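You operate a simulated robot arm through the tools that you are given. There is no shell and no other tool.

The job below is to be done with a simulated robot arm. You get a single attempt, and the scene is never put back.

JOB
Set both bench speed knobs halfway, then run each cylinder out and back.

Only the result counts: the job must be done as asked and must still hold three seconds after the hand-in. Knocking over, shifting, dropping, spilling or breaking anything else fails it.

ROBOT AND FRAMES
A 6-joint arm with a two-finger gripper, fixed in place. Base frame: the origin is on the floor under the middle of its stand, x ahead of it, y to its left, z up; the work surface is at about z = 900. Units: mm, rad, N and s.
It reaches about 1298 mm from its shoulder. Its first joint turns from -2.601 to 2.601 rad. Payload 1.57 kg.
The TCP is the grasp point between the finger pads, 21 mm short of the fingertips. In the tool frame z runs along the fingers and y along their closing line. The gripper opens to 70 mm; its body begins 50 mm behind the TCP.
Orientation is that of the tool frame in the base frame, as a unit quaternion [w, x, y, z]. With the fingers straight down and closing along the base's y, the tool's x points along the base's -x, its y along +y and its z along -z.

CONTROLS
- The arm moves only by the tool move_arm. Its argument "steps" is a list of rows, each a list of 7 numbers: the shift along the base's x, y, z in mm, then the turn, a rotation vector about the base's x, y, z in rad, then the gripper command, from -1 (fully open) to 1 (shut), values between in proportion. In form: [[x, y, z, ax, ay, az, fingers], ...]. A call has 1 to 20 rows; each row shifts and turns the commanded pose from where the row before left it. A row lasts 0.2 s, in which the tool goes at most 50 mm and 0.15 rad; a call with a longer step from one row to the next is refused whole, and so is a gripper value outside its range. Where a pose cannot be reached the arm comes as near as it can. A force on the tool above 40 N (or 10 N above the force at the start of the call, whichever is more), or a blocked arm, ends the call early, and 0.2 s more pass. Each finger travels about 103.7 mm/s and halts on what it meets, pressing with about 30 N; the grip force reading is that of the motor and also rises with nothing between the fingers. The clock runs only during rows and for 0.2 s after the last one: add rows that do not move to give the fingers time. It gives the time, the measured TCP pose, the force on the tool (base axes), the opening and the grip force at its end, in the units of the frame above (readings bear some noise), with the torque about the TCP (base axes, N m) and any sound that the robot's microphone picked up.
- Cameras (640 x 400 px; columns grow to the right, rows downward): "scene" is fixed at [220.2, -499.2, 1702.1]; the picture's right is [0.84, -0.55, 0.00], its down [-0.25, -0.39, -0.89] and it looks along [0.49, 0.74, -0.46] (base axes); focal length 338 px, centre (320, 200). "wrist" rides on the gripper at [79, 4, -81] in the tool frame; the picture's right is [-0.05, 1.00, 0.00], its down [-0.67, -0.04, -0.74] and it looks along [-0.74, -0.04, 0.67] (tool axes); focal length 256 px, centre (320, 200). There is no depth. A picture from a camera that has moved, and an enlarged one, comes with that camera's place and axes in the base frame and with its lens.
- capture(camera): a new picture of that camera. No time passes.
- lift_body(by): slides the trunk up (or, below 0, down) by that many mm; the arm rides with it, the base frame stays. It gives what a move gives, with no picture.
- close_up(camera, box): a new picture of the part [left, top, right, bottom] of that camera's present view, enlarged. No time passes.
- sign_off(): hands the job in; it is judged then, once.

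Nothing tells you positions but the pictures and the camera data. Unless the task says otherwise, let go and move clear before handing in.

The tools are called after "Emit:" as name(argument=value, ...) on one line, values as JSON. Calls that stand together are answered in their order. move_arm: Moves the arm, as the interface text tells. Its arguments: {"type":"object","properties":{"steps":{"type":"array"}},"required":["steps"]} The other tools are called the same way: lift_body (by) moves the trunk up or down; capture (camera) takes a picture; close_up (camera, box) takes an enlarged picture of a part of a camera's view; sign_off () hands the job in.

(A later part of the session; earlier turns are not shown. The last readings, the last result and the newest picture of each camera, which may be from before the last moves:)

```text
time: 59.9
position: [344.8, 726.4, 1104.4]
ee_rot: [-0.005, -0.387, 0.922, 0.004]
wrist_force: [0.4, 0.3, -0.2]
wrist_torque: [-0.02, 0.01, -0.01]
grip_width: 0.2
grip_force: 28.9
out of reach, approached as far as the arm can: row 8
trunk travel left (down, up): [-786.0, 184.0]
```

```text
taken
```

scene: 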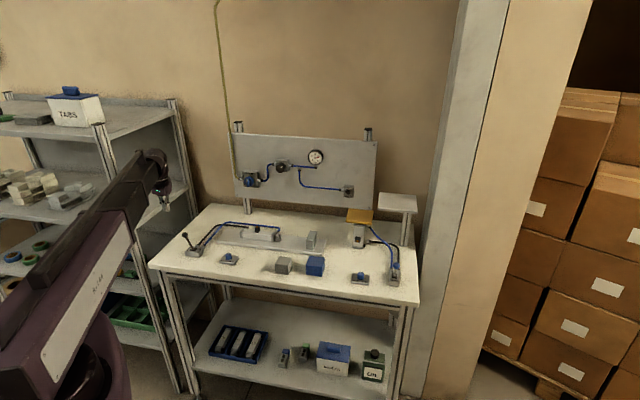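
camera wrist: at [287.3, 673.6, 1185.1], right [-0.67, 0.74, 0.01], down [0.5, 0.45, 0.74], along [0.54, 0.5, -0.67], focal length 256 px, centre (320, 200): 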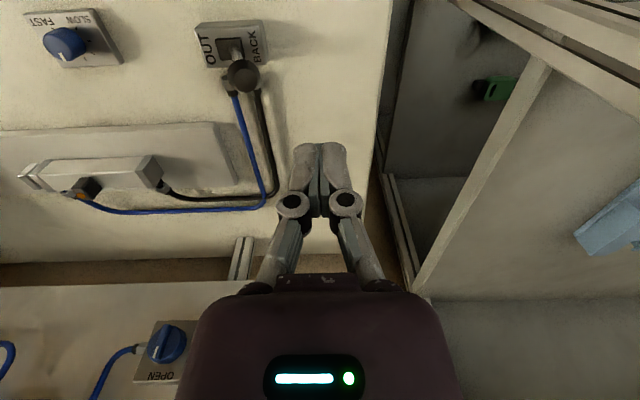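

The left lever's ball is near (382, 683, 991) with its pivot near (397, 670), tilted to BACK. The closed fingers are on its left side. I'll lower to ball height and push toward OUT in small steps.

Emit:
lift_body(by=-123)

Emit:
capture(camera="wrist")

Emit:
close_up(camera="scene", box=[150, 190, 250, 270])

```text
time: 61.4
position: [344.0, 726.6, 981.3]
ee_rot: [-0.005, -0.386, 0.922, 0.003]
wrist_force: [-0.2, -0.4, 0.7]
wrist_torque: [-0.01, 0.01, 0.01]
grip_width: 0.0
grip_force: 28.7
trunk travel left (down, up): [-663.0, 307.0]
```

```text
taken
camera wrist: at [287.3, 673.5, 1062.1], right [-0.67, 0.74, 0.01], down [0.5, 0.45, 0.74], along [0.54, 0.5, -0.67], focal length 256 px, centre (320, 200)
```

wrist: 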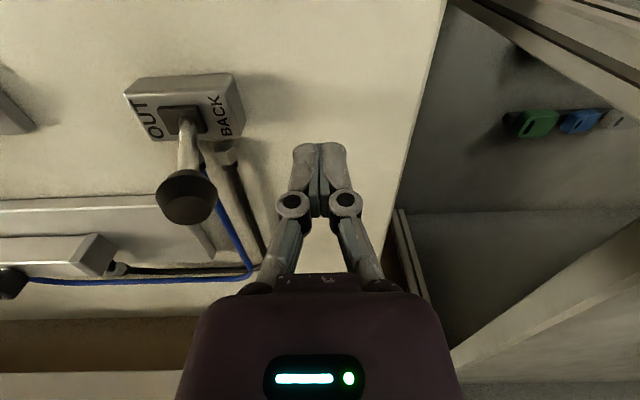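

```text
5.00 times, centred on (200, 230) of scene
camera zoom: at [220.2, -499.2, 1702.1], right [0.84, -0.55, 0.0], down [-0.25, -0.39, -0.89], along [0.49, 0.74, -0.46], focal length 1690 px, centre (920, 50)
```

zoom: 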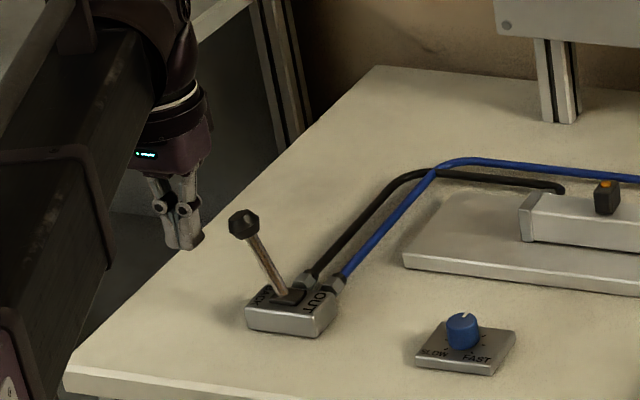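

Emit:
move_arm(steps=[[-3, -3, 0, 0, 0, 0, 1], [10, -10, 0, 0, 0, 0, 1], [10, -10, 0, 0, 0, 0, 1], [8, -8, 0, 0, 0, 0, 1], [8, -8, 0, 0, 0, 0, 1], [0, 0, 0, 0, 0, 0, 1]])

Emit:
capture(camera="wrist")

Emit:
capture(camera="scene")

```text
time: 62.8
position: [377.1, 686.9, 982.1]
ee_rot: [-0.004, -0.387, 0.922, 0.002]
wrist_force: [-1.7, 0.7, -0.5]
wrist_torque: [-0.01, -0.01, 0.02]
grip_width: 0.0
grip_force: 28.6
trunk travel left (down, up): [-663.0, 307.0]
```

```text
taken
camera wrist: at [320.0, 634.4, 1062.0], right [-0.67, 0.74, 0.01], down [0.5, 0.45, 0.74], along [0.54, 0.5, -0.67], focal length 256 px, centre (320, 200)
```

wrist: 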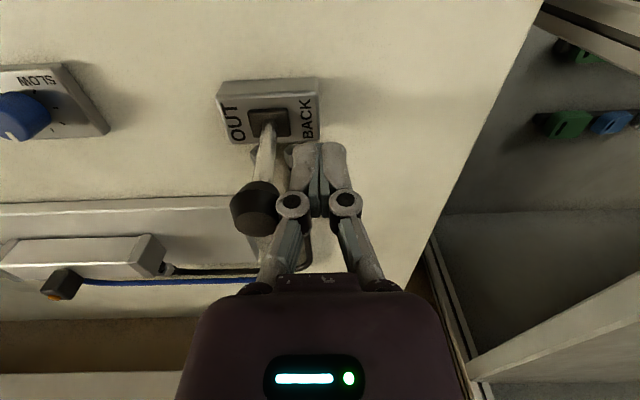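

```text
taken
```

scene: 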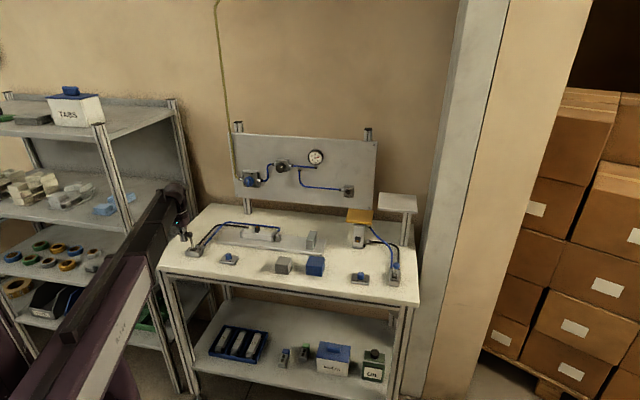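

Emit:
move_arm(steps=[[6, -6, 0, 0, 0, 0, 1], [6, -6, 0, 0, 0, 0, 1], [6, -6, 0, 0, 0, 0, 1], [0, 0, 0, 0, 0, 0, 1]])

Emit:
capture(camera="wrist")

Emit:
close_up(camera="scene", box=[160, 190, 340, 290])

```text
time: 63.8
position: [394.5, 671.0, 980.5]
ee_rot: [-0.006, -0.386, 0.922, 0.003]
wrist_force: [0.2, 0.2, -1.0]
wrist_torque: [0.02, 0.03, -0.01]
grip_width: 0.0
grip_force: 28.7
trunk travel left (down, up): [-663.0, 307.0]
```

```text
taken
camera wrist: at [338.3, 617.7, 1062.0], right [-0.67, 0.74, 0.01], down [0.5, 0.45, 0.74], along [0.54, 0.5, -0.67], focal length 256 px, centre (320, 200)
```

wrist: 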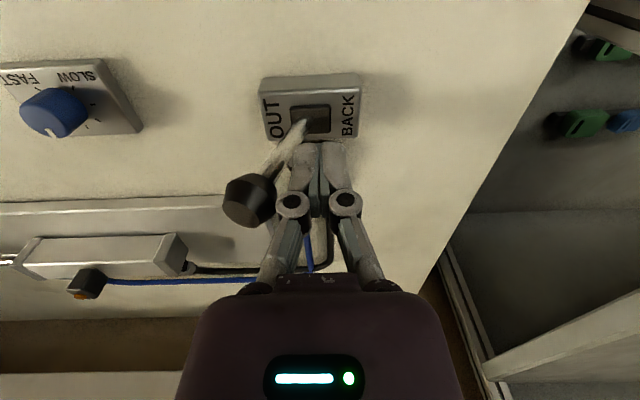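

```text
3.56 times, centred on (250, 240) of scene
camera zoom: at [220.2, -499.2, 1702.1], right [0.84, -0.55, 0.0], down [-0.25, -0.39, -0.89], along [0.49, 0.74, -0.46], focal length 1202 px, centre (569, 58)
```

zoom: 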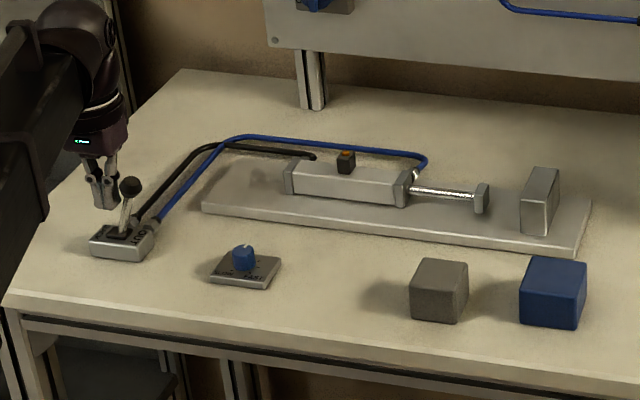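

The lever snapped to OUT and the left cylinder's rod is extending. I'll back off slightly and wait for the end of the stroke.

Emit:
move_arm(steps=[[-6, 6, 0, 0, 0, 0, 1], [-6, 6, 0, 0, 0, 0, 1], [0, 0, 0, 0, 0, 0, 1], [0, 0, 0, 0, 0, 0, 1], [0, 0, 0, 0, 0, 0, 1], [0, 0, 0, 0, 0, 0, 1]])

Emit:
close_up(camera="scene", box=[160, 190, 340, 290])

Emit:
move_arm(steps=[[0, 0, 0, 0, 0, 0, 1], [0, 0, 0, 0, 0, 0, 1], [0, 0, 0, 0, 0, 0, 1], [0, 0, 0, 0, 0, 0, 1], [0, 0, 0, 0, 0, 0, 1], [0, 0, 0, 0, 0, 0, 1], [0, 0, 0, 0, 0, 0, 1], [0, 0, 0, 0, 0, 0, 1], [0, 0, 0, 0, 0, 0, 1], [0, 0, 0, 0, 0, 0, 1]])

Emit:
close_up(camera="scene", box=[160, 190, 340, 290])

```text
time: 65.2
position: [382.5, 682.8, 981.0]
ee_rot: [-0.005, -0.387, 0.922, 0.003]
wrist_force: [-0.7, 0.0, -0.4]
wrist_torque: [0.0, 0.03, 0.0]
grip_width: 0.2
grip_force: 29.0
trunk travel left (down, up): [-663.0, 307.0]
```

```text
3.56 times, centred on (250, 240) of scene
camera zoom: at [220.2, -499.2, 1702.1], right [0.84, -0.55, 0.0], down [-0.25, -0.39, -0.89], along [0.49, 0.74, -0.46], focal length 1202 px, centre (569, 58)
```

zoom: 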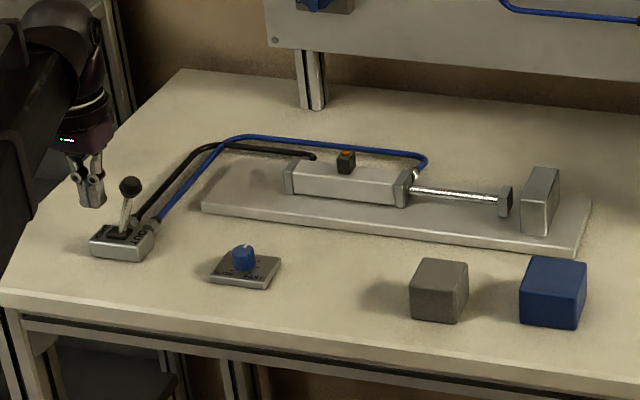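

```text
time: 67.4
position: [381.7, 682.0, 981.8]
ee_rot: [-0.005, -0.386, 0.923, 0.003]
wrist_force: [0.1, -0.5, 0.1]
wrist_torque: [0.03, -0.03, 0.01]
grip_width: 0.2
grip_force: 28.4
trunk travel left (down, up): [-663.0, 307.0]
```

```text
3.56 times, centred on (250, 240) of scene
camera zoom: at [220.2, -499.2, 1702.1], right [0.84, -0.55, 0.0], down [-0.25, -0.39, -0.89], along [0.49, 0.74, -0.46], focal length 1202 px, centre (569, 58)
```

zoom: 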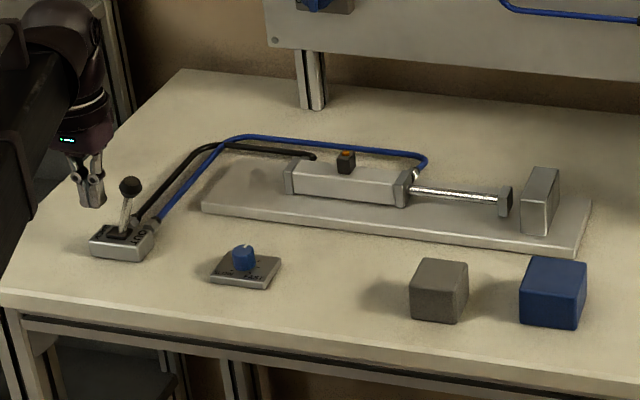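

The left rod is fully out and stopped. I'll hop over the lever to its right side and push it back.

Emit:
lift_body(by=65)

Emit:
move_arm(steps=[[23, -23, 0, 0, 0, 0, 1], [23, -23, 0, 0, 0, 0, 1], [23, -23, 0, 0, 0, 0, 1], [0, 0, 0, 0, 0, 0, 1]])

Emit:
lift_body(by=-65)

Emit:
capture(camera="wrist")

```text
time: 68.5
position: [382.9, 682.6, 1045.7]
ee_rot: [-0.004, -0.387, 0.922, 0.002]
wrist_force: [0.4, 0.4, -0.7]
wrist_torque: [-0.02, 0.03, 0.01]
grip_width: 0.0
grip_force: 28.6
trunk travel left (down, up): [-728.0, 242.0]
```

```text
time: 69.5
position: [454.2, 612.2, 1046.0]
ee_rot: [-0.005, -0.387, 0.922, 0.002]
wrist_force: [0.3, 0.0, -0.7]
wrist_torque: [0.0, -0.02, -0.01]
grip_width: 0.2
grip_force: 28.9
trunk travel left (down, up): [-728.0, 242.0]
```

```text
time: 70.5
position: [453.9, 612.0, 981.0]
ee_rot: [-0.005, -0.387, 0.922, 0.003]
wrist_force: [0.3, -0.7, 0.3]
wrist_torque: [0.01, 0.02, -0.04]
grip_width: 0.1
grip_force: 28.8
trunk travel left (down, up): [-663.0, 307.0]
```

```text
taken
camera wrist: at [396.7, 559.1, 1062.1], right [-0.67, 0.74, 0.01], down [0.5, 0.45, 0.74], along [0.54, 0.5, -0.67], focal length 256 px, centre (320, 200)
```

wrist: 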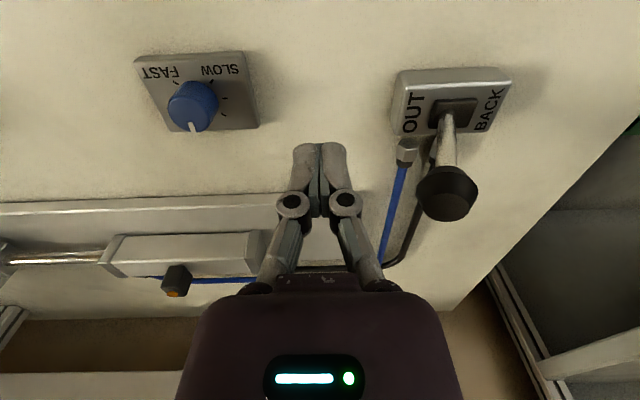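

Emit:
move_arm(steps=[[-8, 8, 0, 0, 0, 0, 1], [-8, 8, 0, 0, 0, 0, 1], [-8, 8, 0, 0, 0, 0, 1], [-8, 8, 0, 0, 0, 0, 1], [-7, 7, 0, 0, 0, 0, 1], [-6, 6, 0, 0, 0, 0, 1], [0, 0, 0, 0, 0, 0, 1]])

Emit:
capture(camera="wrist")

Emit:
close_up(camera="scene", box=[160, 190, 340, 290])

```text
time: 72.1
position: [407.6, 657.7, 980.6]
ee_rot: [-0.005, -0.386, 0.922, 0.003]
wrist_force: [-0.6, 1.1, -0.3]
wrist_torque: [0.0, -0.02, 0.03]
grip_width: 0.0
grip_force: 28.3
trunk travel left (down, up): [-663.0, 307.0]
```

```text
taken
camera wrist: at [351.9, 604.5, 1062.0], right [-0.67, 0.74, 0.01], down [0.5, 0.45, 0.74], along [0.54, 0.5, -0.67], focal length 256 px, centre (320, 200)
```

wrist: 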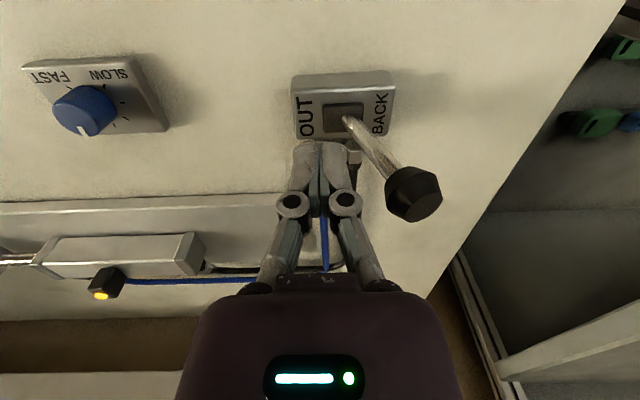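

```text
3.56 times, centred on (250, 240) of scene
camera zoom: at [220.2, -499.2, 1702.1], right [0.84, -0.55, 0.0], down [-0.25, -0.39, -0.89], along [0.49, 0.74, -0.46], focal length 1202 px, centre (569, 58)
```

zoom: 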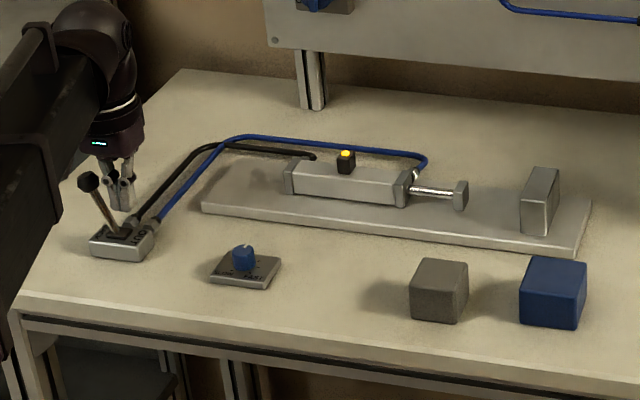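

The lever is at BACK and the rod is retracting. The sensor lamp has lit. I'll wait for full retraction.

Emit:
move_arm(steps=[[6, -6, 0, 0, 0, 0, 1], [0, 0, 0, 0, 0, 0, 1], [0, 0, 0, 0, 0, 0, 1], [0, 0, 0, 0, 0, 0, 1], [0, 0, 0, 0, 0, 0, 1], [0, 0, 0, 0, 0, 0, 1], [0, 0, 0, 0, 0, 0, 1], [0, 0, 0, 0, 0, 0, 1]])

Emit:
close_up(camera="scene", box=[160, 190, 340, 290])

Emit:
move_arm(steps=[[0, 0, 0, 0, 0, 0, 1], [0, 0, 0, 0, 0, 0, 1], [0, 0, 0, 0, 0, 0, 1], [0, 0, 0, 0, 0, 0, 1], [0, 0, 0, 0, 0, 0, 1], [0, 0, 0, 0, 0, 0, 1], [0, 0, 0, 0, 0, 0, 1], [0, 0, 0, 0, 0, 0, 1], [0, 0, 0, 0, 0, 0, 1], [0, 0, 0, 0, 0, 0, 1]])

Emit:
close_up(camera="scene", box=[160, 190, 340, 290])

Emit:
close_up(camera="scene", box=[340, 205, 410, 290])

```text
time: 73.9
position: [414.4, 650.7, 981.7]
ee_rot: [-0.005, -0.386, 0.922, 0.003]
wrist_force: [-1.0, -0.2, -0.6]
wrist_torque: [0.0, 0.0, -0.02]
grip_width: 0.0
grip_force: 28.4
trunk travel left (down, up): [-663.0, 307.0]
```

```text
3.56 times, centred on (250, 240) of scene
camera zoom: at [220.2, -499.2, 1702.1], right [0.84, -0.55, 0.0], down [-0.25, -0.39, -0.89], along [0.49, 0.74, -0.46], focal length 1202 px, centre (569, 58)
```

zoom: 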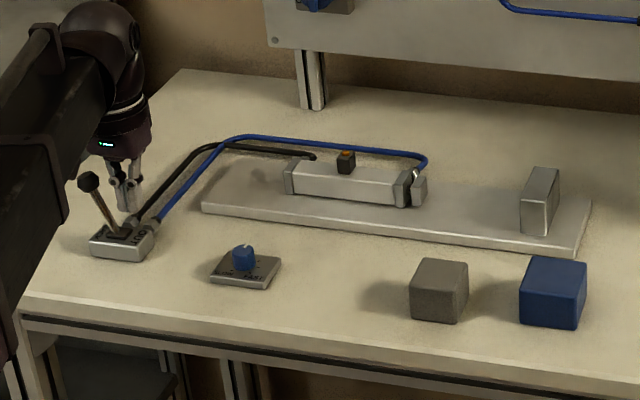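

```text
time: 76.1
position: [414.0, 652.1, 980.9]
ee_rot: [-0.004, -0.387, 0.922, 0.003]
wrist_force: [0.0, 0.6, 0.5]
wrist_torque: [0.05, 0.0, -0.02]
grip_width: 0.0
grip_force: 28.6
trunk travel left (down, up): [-663.0, 307.0]
```

```text
3.56 times, centred on (250, 240) of scene
camera zoom: at [220.2, -499.2, 1702.1], right [0.84, -0.55, 0.0], down [-0.25, -0.39, -0.89], along [0.49, 0.74, -0.46], focal length 1202 px, centre (569, 58)
```

zoom: 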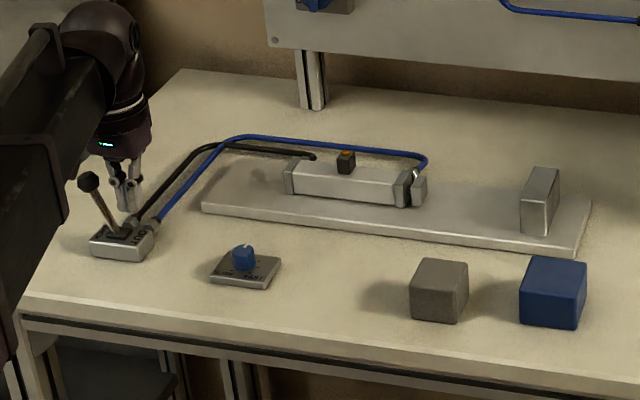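

```text
4.71 times, centred on (375, 248) of scene
camera zoom: at [220.2, -499.2, 1702.1], right [0.84, -0.55, 0.0], down [-0.25, -0.39, -0.89], along [0.49, 0.74, -0.46], focal length 1590 px, centre (61, -24)
```

zoom: 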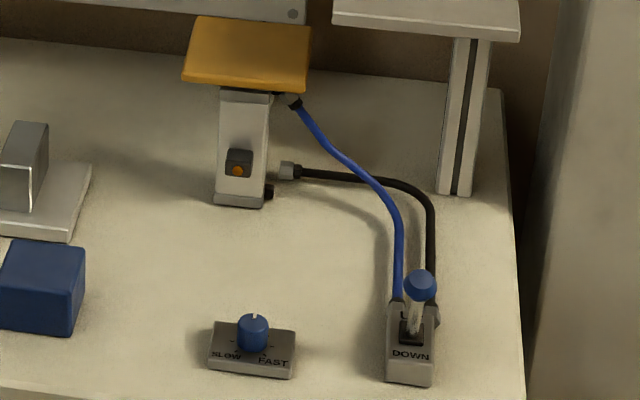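

The left cylinder has run fully out and back. Now the loose hose on the right cylinder. I'll travel high to the right, then look at the fitting from low in front.

Emit:
lift_body(by=125)

Emit:
move_arm(steps=[[31.2, -24.3, 0, 0, 0, 0, 1], [31.2, -24.3, 0, 0, 0, 0, 1], [31.2, -24.3, 0, 0, 0, 0, 1], [31.2, -24.3, 0, 0, 0, 0, 1], [31.2, -24.3, 0, 0, 0, 0, 1], [31.2, -24.3, 0, 0, 0, 0, 1], [31.2, -24.3, 0, 0, 0, 0, 1], [31.2, -24.3, 0, 0, 0, 0, 1], [31.2, -24.3, 0, 0, 0, 0, 1], [31.2, -24.3, 0, 0, 0, 0, 1], [31.2, -24.3, 0, 0, 0, 0, 1], [31.2, -24.3, 0, 0, 0, 0, 1], [31.2, -24.3, 0, 0, 0, 0, 1], [31.2, -24.3, 0, 0, 0, 0, 1], [31.2, -24.3, 0, 0, 0, 0, 1], [31.2, -24.3, 0, 0, 0, 0, 1], [0, 0, 0, 0, 0, 0, 1]])

Emit:
capture(camera="wrist")

Emit:
close_up(camera="wrist", box=[240, 100, 400, 220])

```text
time: 77.7
position: [413.8, 651.6, 1107.3]
ee_rot: [-0.005, -0.387, 0.922, 0.002]
wrist_force: [-0.3, -0.6, 0.8]
wrist_torque: [0.0, -0.01, 0.01]
grip_width: 0.0
grip_force: 28.4
trunk travel left (down, up): [-788.0, 182.0]
```

```text
time: 81.2
position: [910.9, 262.1, 1106.2]
ee_rot: [-0.005, -0.387, 0.922, 0.001]
wrist_force: [-0.3, 0.3, 0.8]
wrist_torque: [-0.01, -0.01, 0.01]
grip_width: 0.0
grip_force: 28.9
trunk travel left (down, up): [-788.0, 182.0]
```

```text
taken
camera wrist: at [854.0, 209.8, 1187.2], right [-0.68, 0.74, 0.01], down [0.5, 0.45, 0.74], along [0.54, 0.5, -0.67], focal length 256 px, centre (320, 200)
```

wrist: 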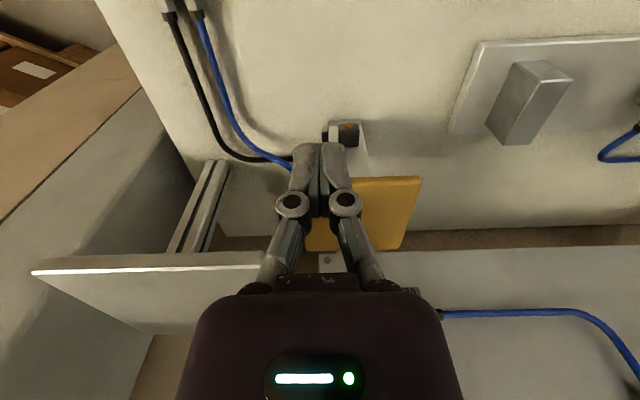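

```text
3.33 times, centred on (320, 160) of wrist
camera zoom: at [854.0, 209.8, 1187.2], right [-0.68, 0.74, 0.01], down [0.5, 0.45, 0.74], along [0.54, 0.5, -0.67], focal length 853 px, centre (320, 333)
```

zoom: 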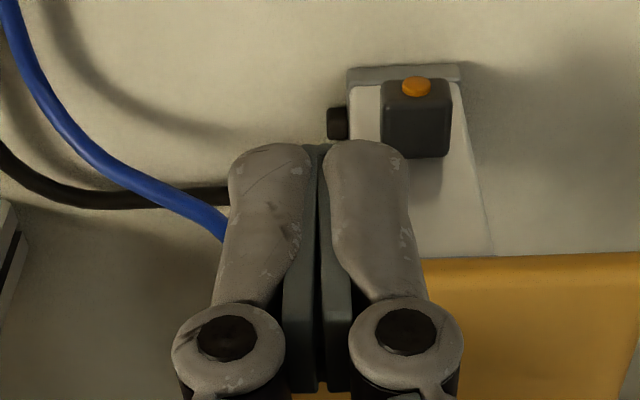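

Emit:
move_arm(steps=[[0, 0, 0, 0, 0, 0, -1], [0, 0, 0, 0, 0, 0, -1]])

Emit:
close_up(camera="wrist", box=[240, 100, 400, 220])

Emit:
lift_body(by=-140)

Emit:
capture(camera="wrist")

Emit:
close_up(camera="wrist", box=[250, 160, 390, 275])

```text
time: 81.8
position: [911.4, 262.0, 1105.4]
ee_rot: [-0.005, -0.388, 0.922, 0.002]
wrist_force: [0.1, -0.3, 0.0]
wrist_torque: [0.0, 0.0, 0.01]
grip_width: 69.5
grip_force: 0.1
trunk travel left (down, up): [-788.0, 182.0]
```

```text
3.33 times, centred on (320, 160) of wrist
camera zoom: at [854.3, 209.9, 1187.0], right [-0.67, 0.74, 0.01], down [0.5, 0.45, 0.74], along [0.54, 0.5, -0.67], focal length 853 px, centre (320, 333)
```

zoom: 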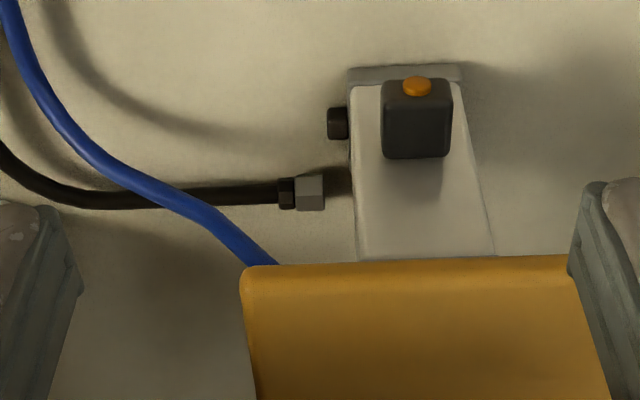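

```text
time: 83.5
position: [910.9, 262.9, 965.9]
ee_rot: [-0.005, -0.388, 0.922, 0.002]
wrist_force: [-1.1, 0.1, 0.4]
wrist_torque: [-0.02, -0.03, -0.02]
grip_width: 70.1
grip_force: 0.0
trunk travel left (down, up): [-648.0, 322.0]
```

```text
taken
camera wrist: at [854.1, 209.8, 1047.1], right [-0.67, 0.74, 0.01], down [0.5, 0.45, 0.74], along [0.54, 0.5, -0.67], focal length 256 px, centre (320, 200)
```

wrist: 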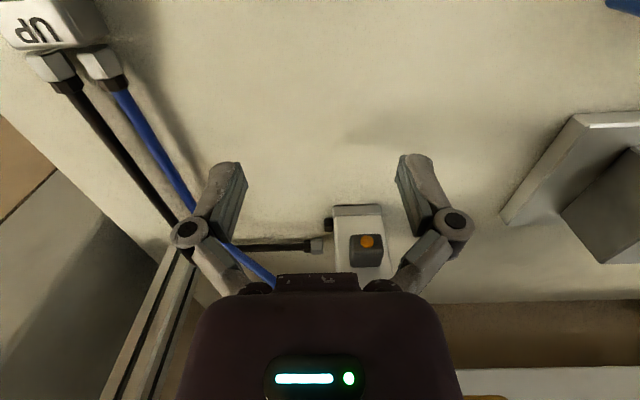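

```text
3.48 times, centred on (320, 218) of wrist
camera zoom: at [854.1, 209.8, 1047.1], right [-0.67, 0.74, 0.01], down [0.5, 0.45, 0.74], along [0.54, 0.5, -0.67], focal length 890 px, centre (320, 139)
```

zoom: 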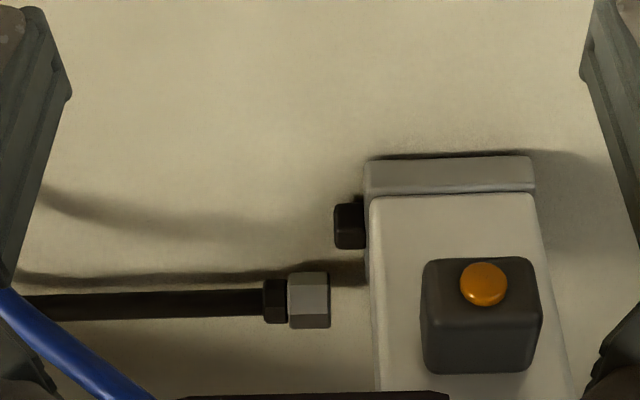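

The fitting sits beside the stub and is clearly unseated: about 12 mm out, 31 mm back, at the same height. It lies under the lift platform and shelf, so there's no access from above. First I'll check how the right line behaves with the lever, which needs a clear look at that lever from the front.

Emit:
lift_body(by=90)

Emit:
move_arm(steps=[[-5.4, -38.4, 0, 0, 0, 0, 1], [-5.4, -38.4, 0, 0, 0, 0, 1], [-5.4, -38.4, 0, 0, 0, 0, 1], [-5.4, -38.4, 0, 0, 0, 0, 1], [-5.4, -38.4, 0, 0, 0, 0, 1], [0, 0, 0, 0, 0, 0, 1]])

Emit:
capture(camera="wrist")

Emit:
close_up(camera="scene", box=[340, 205, 430, 300])

```text
time: 84.8
position: [909.8, 263.7, 1055.8]
ee_rot: [-0.005, -0.387, 0.922, 0.002]
wrist_force: [-0.2, 1.1, -0.3]
wrist_torque: [0.0, -0.04, 0.01]
grip_width: 69.8
grip_force: 0.0
trunk travel left (down, up): [-738.0, 232.0]
```

```text
time: 86.2
position: [884.6, 71.6, 1056.1]
ee_rot: [-0.005, -0.387, 0.922, 0.003]
wrist_force: [-0.4, 1.6, -0.6]
wrist_torque: [0.02, 0.0, 0.0]
grip_width: 0.0
grip_force: 28.2
trunk travel left (down, up): [-738.0, 232.0]
```

```text
taken
camera wrist: at [828.4, 18.6, 1137.0], right [-0.68, 0.74, 0.01], down [0.5, 0.45, 0.74], along [0.54, 0.5, -0.67], focal length 256 px, centre (320, 200)
```

wrist: 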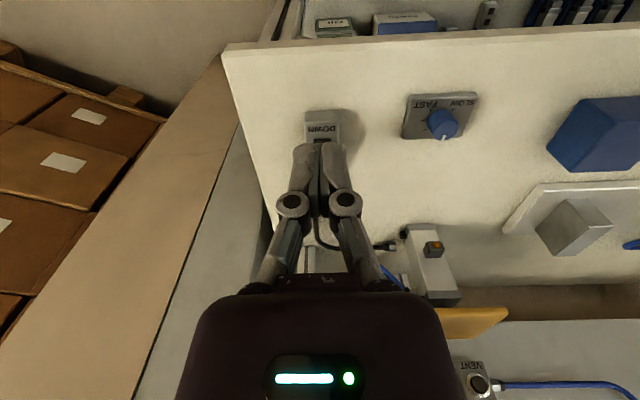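

```text
4.21 times, centred on (385, 252) of scene
camera zoom: at [220.2, -499.2, 1702.1], right [0.84, -0.55, 0.0], down [-0.25, -0.39, -0.89], along [0.49, 0.74, -0.46], focal length 1423 px, centre (46, -21)
```

zoom: 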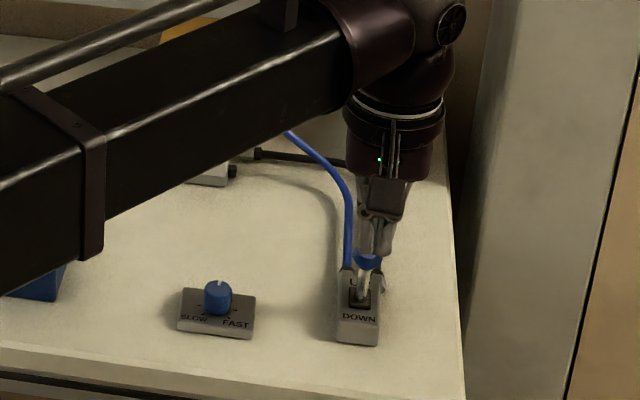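

Emit:
lift_body(by=-75)

Emit:
capture(camera="wrist")

Emit:
close_up(camera="scene", box=[340, 205, 430, 300])

```text
time: 87.3
position: [884.4, 72.8, 981.1]
ee_rot: [-0.005, -0.386, 0.922, 0.004]
wrist_force: [0.0, 0.0, 0.1]
wrist_torque: [-0.03, 0.0, 0.01]
grip_width: 0.0
grip_force: 28.9
trunk travel left (down, up): [-663.0, 307.0]
```

```text
taken
camera wrist: at [828.3, 18.9, 1062.1], right [-0.67, 0.74, 0.01], down [0.5, 0.45, 0.74], along [0.54, 0.5, -0.67], focal length 256 px, centre (320, 200)
```

wrist: 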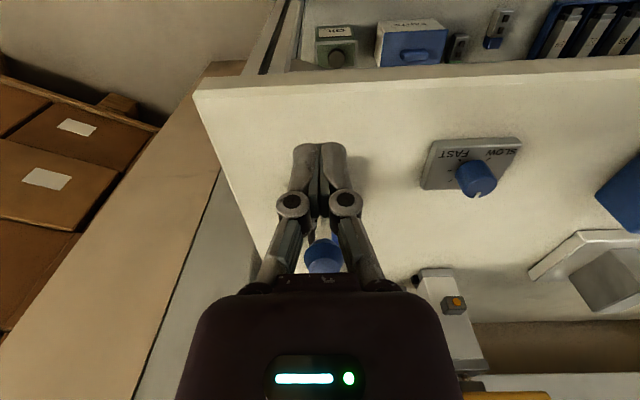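

```text
4.21 times, centred on (385, 252) of scene
camera zoom: at [220.2, -499.2, 1702.1], right [0.84, -0.55, 0.0], down [-0.25, -0.39, -0.89], along [0.49, 0.74, -0.46], focal length 1423 px, centre (46, -21)
```

zoom: 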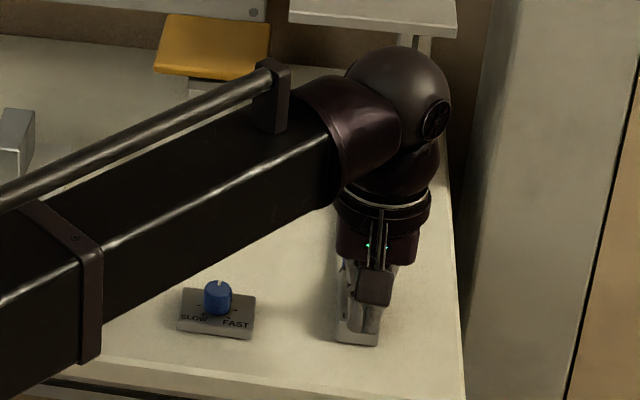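

Emit:
move_arm(steps=[[8, 8, 0, 0, 0, 0, 1], [8, 8, 0, 0, 0, 0, 1], [8, 8, 0, 0, 0, 0, 1], [8, 8, 0, 0, 0, 0, 1], [8, 8, 0, 0, 0, 0, 1], [0, 0, 0, 0, 0, 0, 1]])

Emit:
capture(camera="wrist")

Emit:
capture(camera="scene")

```text
time: 88.7
position: [924.4, 111.4, 980.5]
ee_rot: [-0.005, -0.386, 0.922, 0.003]
wrist_force: [-1.3, -0.7, -0.1]
wrist_torque: [0.0, -0.04, -0.01]
grip_width: 6.1
grip_force: 28.5
trunk travel left (down, up): [-663.0, 307.0]
```

```text
taken
camera wrist: at [868.3, 58.8, 1062.0], right [-0.67, 0.74, 0.01], down [0.5, 0.45, 0.74], along [0.54, 0.5, -0.67], focal length 256 px, centre (320, 200)
```

wrist: 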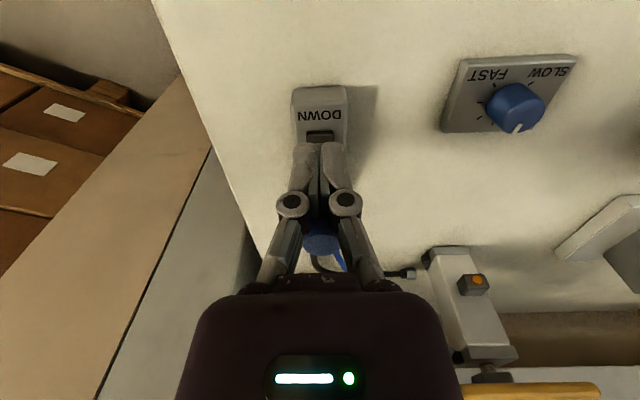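

```text
taken
```

scene: 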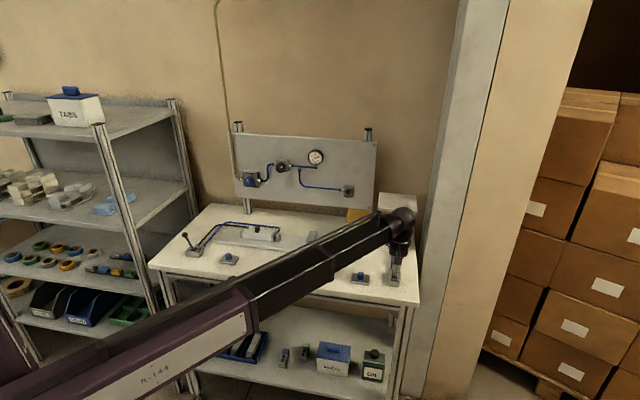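

Emit:
close_up(camera="wrist", box=[300, 230, 560, 400])

Emit:
close_up(camera="scene", box=[330, 195, 430, 290])

```text
2.35 times, centred on (430, 315) of wrist
camera zoom: at [868.3, 58.8, 1062.0], right [-0.67, 0.74, 0.01], down [0.5, 0.45, 0.74], along [0.54, 0.5, -0.67], focal length 602 px, centre (61, -71)
```

zoom: 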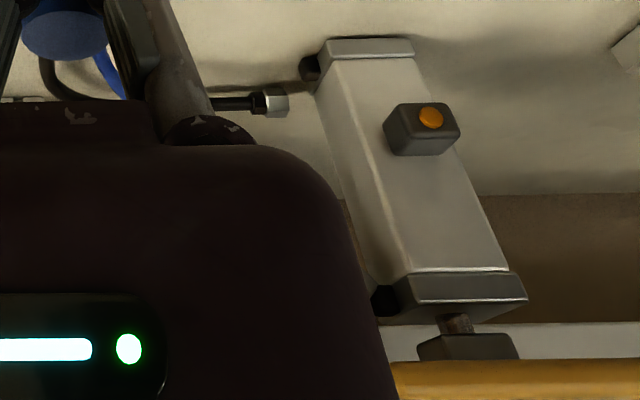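

```text
4.21 times, centred on (380, 242) of scene
camera zoom: at [220.2, -499.2, 1702.1], right [0.84, -0.55, 0.0], down [-0.25, -0.39, -0.89], along [0.49, 0.74, -0.46], focal length 1423 px, centre (67, 21)
```

zoom: 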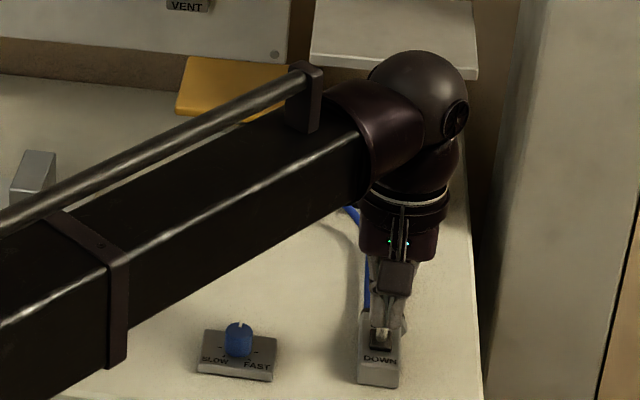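

Emit:
move_arm(steps=[[6, 6, 0, 0, 0, 0, 1], [6, 6, 0, 0, 0, 0, 1], [0, 0, 0, 0, 0, 0, 1]])

Emit:
capture(camera="wrist")

Emit:
close_up(camera="scene", box=[330, 195, 430, 290])

```text
time: 89.5
position: [936.4, 124.4, 980.8]
ee_rot: [-0.005, -0.387, 0.922, 0.003]
wrist_force: [-0.5, -0.8, -0.2]
wrist_torque: [-0.01, -0.03, 0.01]
grip_width: 0.2
grip_force: 28.6
trunk travel left (down, up): [-663.0, 307.0]
```

```text
taken
camera wrist: at [880.2, 71.2, 1062.0], right [-0.67, 0.74, 0.01], down [0.5, 0.45, 0.74], along [0.54, 0.5, -0.67], focal length 256 px, centre (320, 200)
```

wrist: 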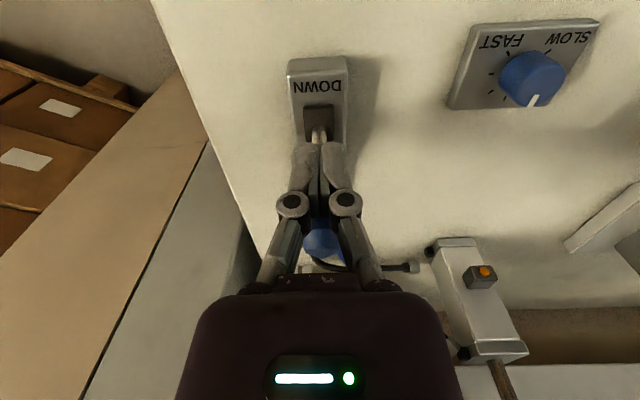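

```text
4.21 times, centred on (380, 242) of scene
camera zoom: at [220.2, -499.2, 1702.1], right [0.84, -0.55, 0.0], down [-0.25, -0.39, -0.89], along [0.49, 0.74, -0.46], focal length 1423 px, centre (67, 21)
```

zoom: 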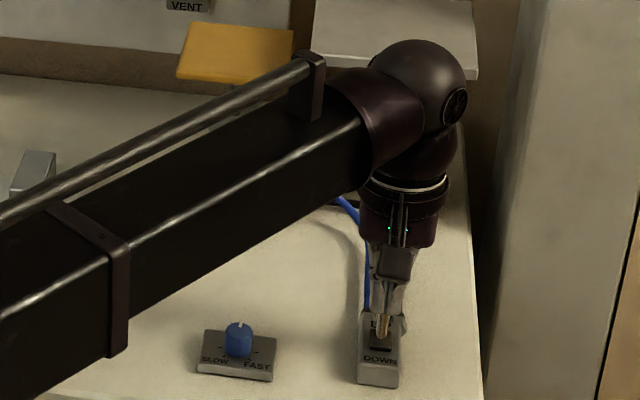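

The lever snapped to UP and the lift platform is rising, so the line works despite how the hose looks. I'll back off and wait for the full stroke.

Emit:
move_arm(steps=[[-6, -6, 0, 0, 0, 0, 1], [0, 0, 0, 0, 0, 0, 1], [0, 0, 0, 0, 0, 0, 1], [0, 0, 0, 0, 0, 0, 1], [0, 0, 0, 0, 0, 0, 1], [0, 0, 0, 0, 0, 0, 1]])

Emit:
close_up(camera="scene", box=[330, 175, 430, 270])

Emit:
move_arm(steps=[[0, 0, 0, 0, 0, 0, 1], [0, 0, 0, 0, 0, 0, 1], [0, 0, 0, 0, 0, 0, 1], [0, 0, 0, 0, 0, 0, 1], [0, 0, 0, 0, 0, 0, 1], [0, 0, 0, 0, 0, 0, 1], [0, 0, 0, 0, 0, 0, 1], [0, 0, 0, 0, 0, 0, 1], [0, 0, 0, 0, 0, 0, 1], [0, 0, 0, 0, 0, 0, 1]])

Emit:
close_up(camera="scene", box=[330, 175, 430, 270])

Emit:
capture(camera="wrist")

```text
time: 90.9
position: [931.0, 118.4, 981.6]
ee_rot: [-0.005, -0.387, 0.922, 0.003]
wrist_force: [0.3, -0.3, -0.2]
wrist_torque: [0.01, -0.02, 0.01]
grip_width: 0.1
grip_force: 28.8
trunk travel left (down, up): [-663.0, 307.0]
```

```text
4.21 times, centred on (380, 222) of scene
camera zoom: at [220.2, -499.2, 1702.1], right [0.84, -0.55, 0.0], down [-0.25, -0.39, -0.89], along [0.49, 0.74, -0.46], focal length 1423 px, centre (67, 105)
```

zoom: 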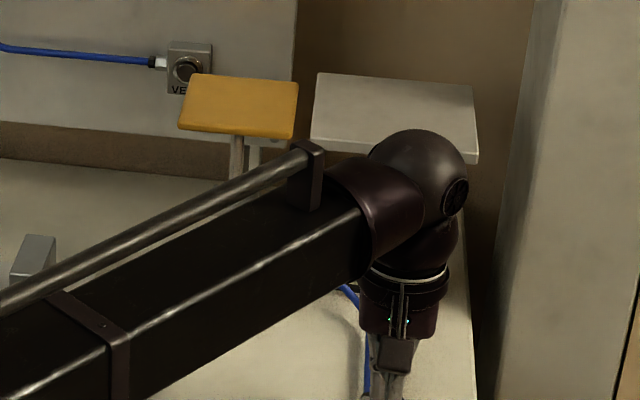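

```text
time: 93.1
position: [930.7, 117.3, 982.0]
ee_rot: [-0.005, -0.387, 0.922, 0.003]
wrist_force: [0.3, 0.0, 0.0]
wrist_torque: [-0.04, -0.01, 0.02]
grip_width: 0.0
grip_force: 28.1
trunk travel left (down, up): [-663.0, 307.0]
```

```text
4.21 times, centred on (380, 222) of scene
camera zoom: at [220.2, -499.2, 1702.1], right [0.84, -0.55, 0.0], down [-0.25, -0.39, -0.89], along [0.49, 0.74, -0.46], focal length 1423 px, centre (67, 105)
```

zoom: 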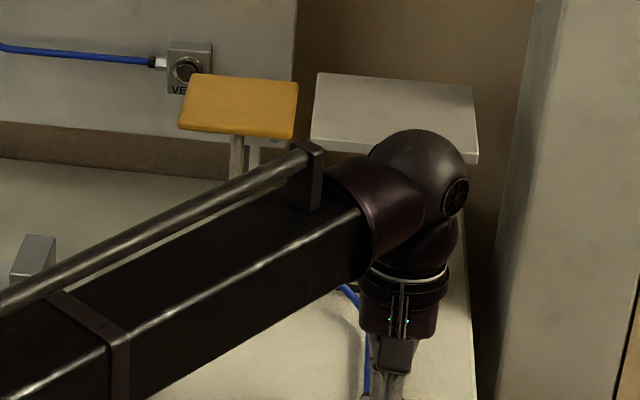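

```text
taken
camera wrist: at [874.3, 64.8, 1062.0], right [-0.67, 0.74, 0.01], down [0.5, 0.45, 0.74], along [0.54, 0.5, -0.67], focal length 256 px, centre (320, 200)
```

wrist: 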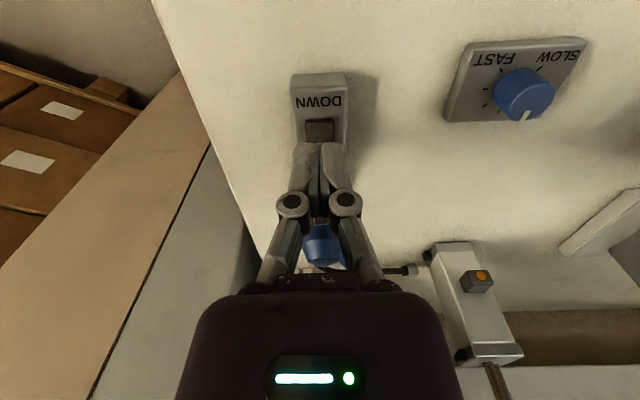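

The platform is fully up and level with the shelf. I'll hop over the lever to its back side and push it to DOWN.

Emit:
lift_body(by=70)

Emit:
move_arm(steps=[[20, 20, 0, 0, 0, 0, 1], [20, 20, 0, 0, 0, 0, 1], [19, 19, 0, 0, 0, 0, 1], [0, 0, 0, 0, 0, 0, 1]])

Emit:
capture(camera="wrist")

Emit:
close_up(camera="scene", box=[330, 175, 430, 290])

```text
time: 94.2
position: [930.6, 117.7, 1052.2]
ee_rot: [-0.004, -0.387, 0.922, 0.002]
wrist_force: [0.0, -0.1, 0.1]
wrist_torque: [0.01, 0.02, 0.0]
grip_width: 0.0
grip_force: 28.6
trunk travel left (down, up): [-733.0, 237.0]
```

```text
time: 95.2
position: [989.7, 175.8, 1051.3]
ee_rot: [-0.004, -0.386, 0.922, 0.002]
wrist_force: [0.8, 0.3, -0.8]
wrist_torque: [-0.01, -0.02, 0.04]
grip_width: 0.2
grip_force: 28.5
trunk travel left (down, up): [-733.0, 237.0]
```

```text
taken
camera wrist: at [932.7, 123.9, 1132.2], right [-0.67, 0.74, 0.01], down [0.5, 0.45, 0.74], along [0.54, 0.5, -0.67], focal length 256 px, centre (320, 200)
```

wrist: 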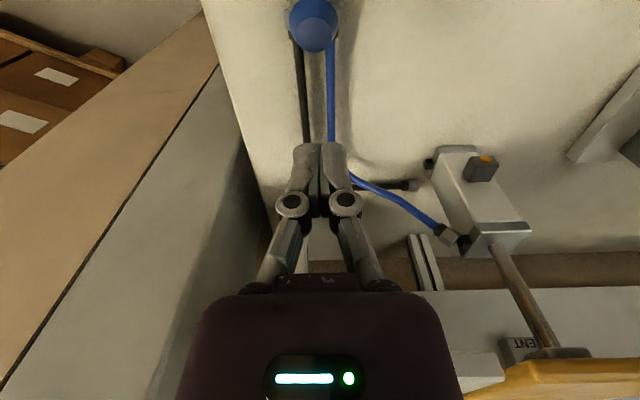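

```text
3.48 times, centred on (380, 232) of scene
camera zoom: at [220.2, -499.2, 1702.1], right [0.84, -0.55, 0.0], down [-0.25, -0.39, -0.89], along [0.49, 0.74, -0.46], focal length 1175 px, centre (111, 87)
```

zoom: 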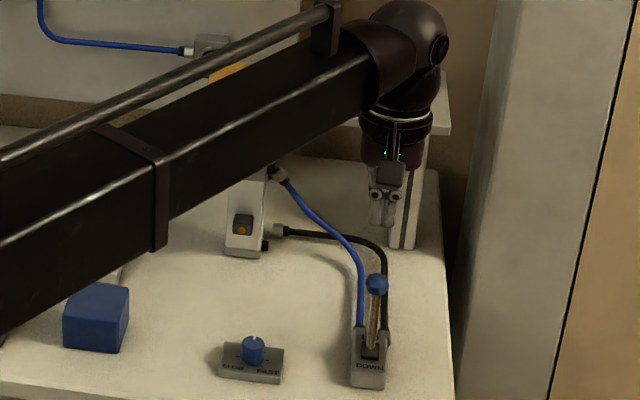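

Emit:
lift_body(by=-62)

Emit:
move_arm(steps=[[-8, -8, 0, 0, 0, 0, 1], [-8, -8, 0, 0, 0, 0, 1], [-8, -8, 0, 0, 0, 0, 1], [-8, -8, 0, 0, 0, 0, 1], [-8, -8, 0, 0, 0, 0, 1], [-6, -6, 0, 0, 0, 0, 1], [0, 0, 0, 0, 0, 0, 1]])

Emit:
capture(camera="wrist")

Emit:
close_up(camera="scene", box=[330, 175, 430, 290])

```text
time: 96.2
position: [989.8, 177.9, 990.0]
ee_rot: [-0.005, -0.387, 0.922, 0.003]
wrist_force: [-0.7, -0.1, -0.5]
wrist_torque: [0.01, -0.01, 0.0]
grip_width: 0.0
grip_force: 28.4
trunk travel left (down, up): [-671.0, 299.0]
```

```text
time: 97.8
position: [942.9, 131.6, 989.4]
ee_rot: [-0.004, -0.387, 0.922, 0.003]
wrist_force: [-0.3, 0.8, 0.1]
wrist_torque: [0.0, -0.01, -0.03]
grip_width: 0.0
grip_force: 28.0
trunk travel left (down, up): [-671.0, 299.0]
```

```text
taken
camera wrist: at [886.3, 78.6, 1070.0], right [-0.67, 0.74, 0.01], down [0.5, 0.45, 0.74], along [0.54, 0.5, -0.67], focal length 256 px, centre (320, 200)
```

wrist: 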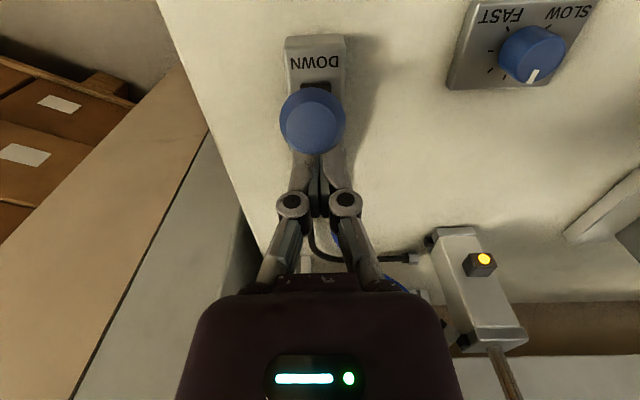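

```text
3.48 times, centred on (380, 232) of scene
camera zoom: at [220.2, -499.2, 1702.1], right [0.84, -0.55, 0.0], down [-0.25, -0.39, -0.89], along [0.49, 0.74, -0.46], focal length 1175 px, centre (111, 87)
```

zoom: 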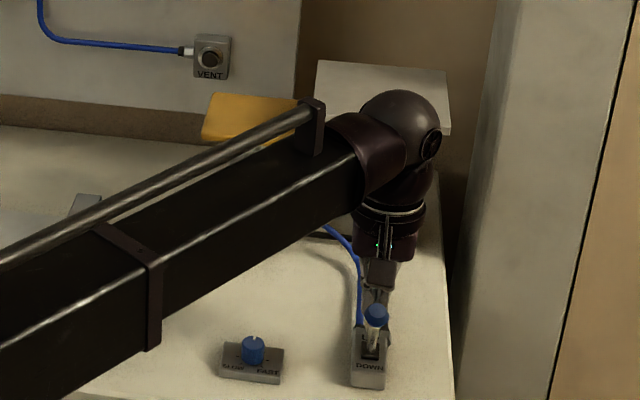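

The platform is moving down again with its lamp lit. I'll clear the lever and wait for the full return.

Emit:
move_arm(steps=[[6, 6, 0, 0, 0, 0, 1], [0, 0, 0, 0, 0, 0, 1], [0, 0, 0, 0, 0, 0, 1], [0, 0, 0, 0, 0, 0, 1], [0, 0, 0, 0, 0, 0, 1], [0, 0, 0, 0, 0, 0, 1], [0, 0, 0, 0, 0, 0, 1], [0, 0, 0, 0, 0, 0, 1]])

Emit:
close_up(camera="scene", box=[330, 175, 430, 290])

Emit:
move_arm(steps=[[0, 0, 0, 0, 0, 0, 1], [0, 0, 0, 0, 0, 0, 1], [0, 0, 0, 0, 0, 0, 1], [0, 0, 0, 0, 0, 0, 1], [0, 0, 0, 0, 0, 0, 1], [0, 0, 0, 0, 0, 0, 1], [0, 0, 0, 0, 0, 0, 1], [0, 0, 0, 0, 0, 0, 1]])

Emit:
capture(camera="wrist")

Emit:
close_up(camera="wrist", box=[360, 210, 600, 400])

Emit:
close_up(camera="scene", box=[330, 175, 430, 290])

```text
time: 99.6
position: [949.3, 137.7, 988.9]
ee_rot: [-0.005, -0.387, 0.922, 0.003]
wrist_force: [0.6, 0.4, -0.1]
wrist_torque: [0.04, 0.02, 0.0]
grip_width: 0.0
grip_force: 27.8
trunk travel left (down, up): [-671.0, 299.0]
```

```text
3.48 times, centred on (380, 232) of scene
camera zoom: at [220.2, -499.2, 1702.1], right [0.84, -0.55, 0.0], down [-0.25, -0.39, -0.89], along [0.49, 0.74, -0.46], focal length 1175 px, centre (111, 87)
```

zoom: 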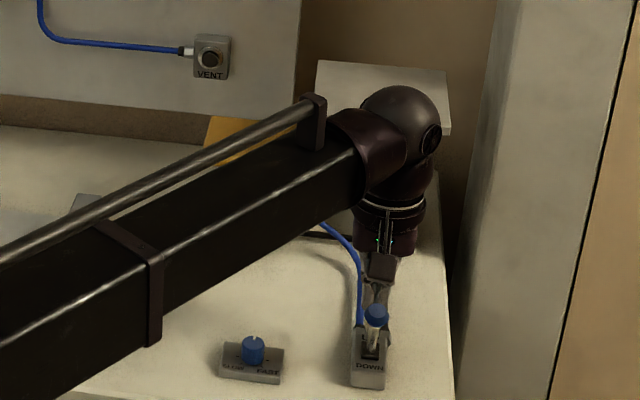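

```text
time: 101.4
position: [948.5, 136.7, 989.1]
ee_rot: [-0.005, -0.386, 0.922, 0.003]
wrist_force: [0.5, -0.3, -0.1]
wrist_torque: [-0.01, -0.01, 0.04]
grip_width: 0.0
grip_force: 28.5
trunk travel left (down, up): [-671.0, 299.0]
```

```text
taken
camera wrist: at [892.3, 84.3, 1070.0], right [-0.67, 0.74, 0.01], down [0.5, 0.45, 0.74], along [0.54, 0.5, -0.67], focal length 256 px, centre (320, 200)
```

wrist: 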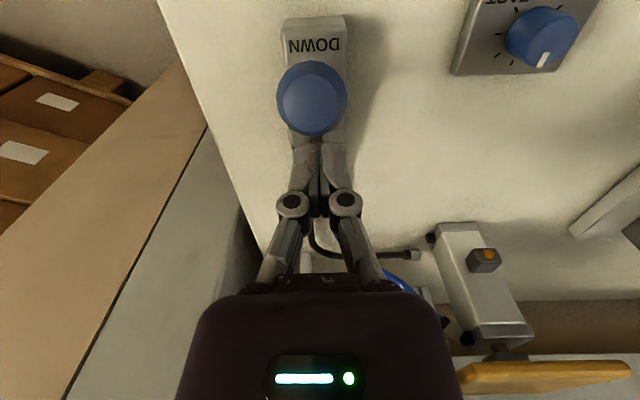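

```text
2.11 times, centred on (480, 305) of wrist
camera zoom: at [892.3, 84.3, 1070.0], right [-0.67, 0.74, 0.01], down [0.5, 0.45, 0.74], along [0.54, 0.5, -0.67], focal length 539 px, centre (-17, -21)
```

zoom: 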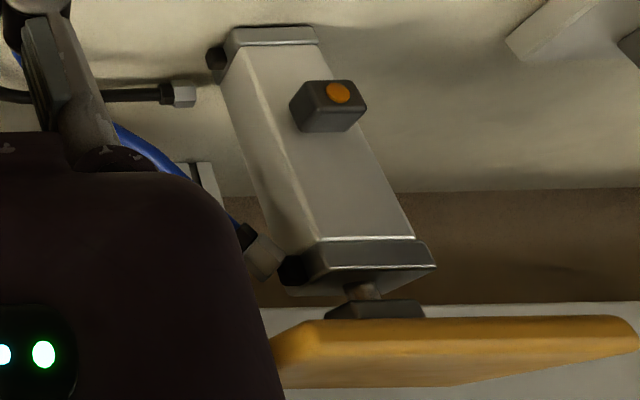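

```text
3.48 times, centred on (380, 232) of scene
camera zoom: at [220.2, -499.2, 1702.1], right [0.84, -0.55, 0.0], down [-0.25, -0.39, -0.89], along [0.49, 0.74, -0.46], focal length 1175 px, centre (111, 87)
```

zoom: 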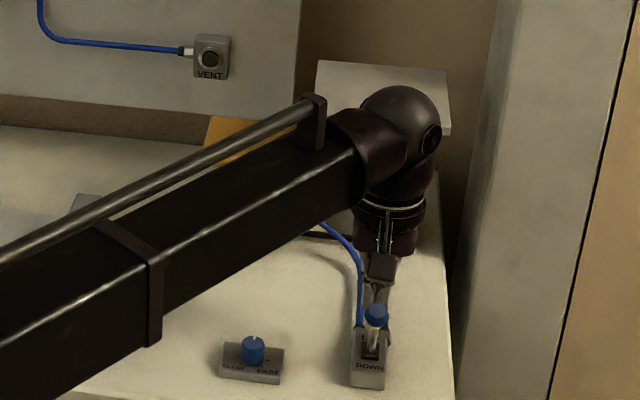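

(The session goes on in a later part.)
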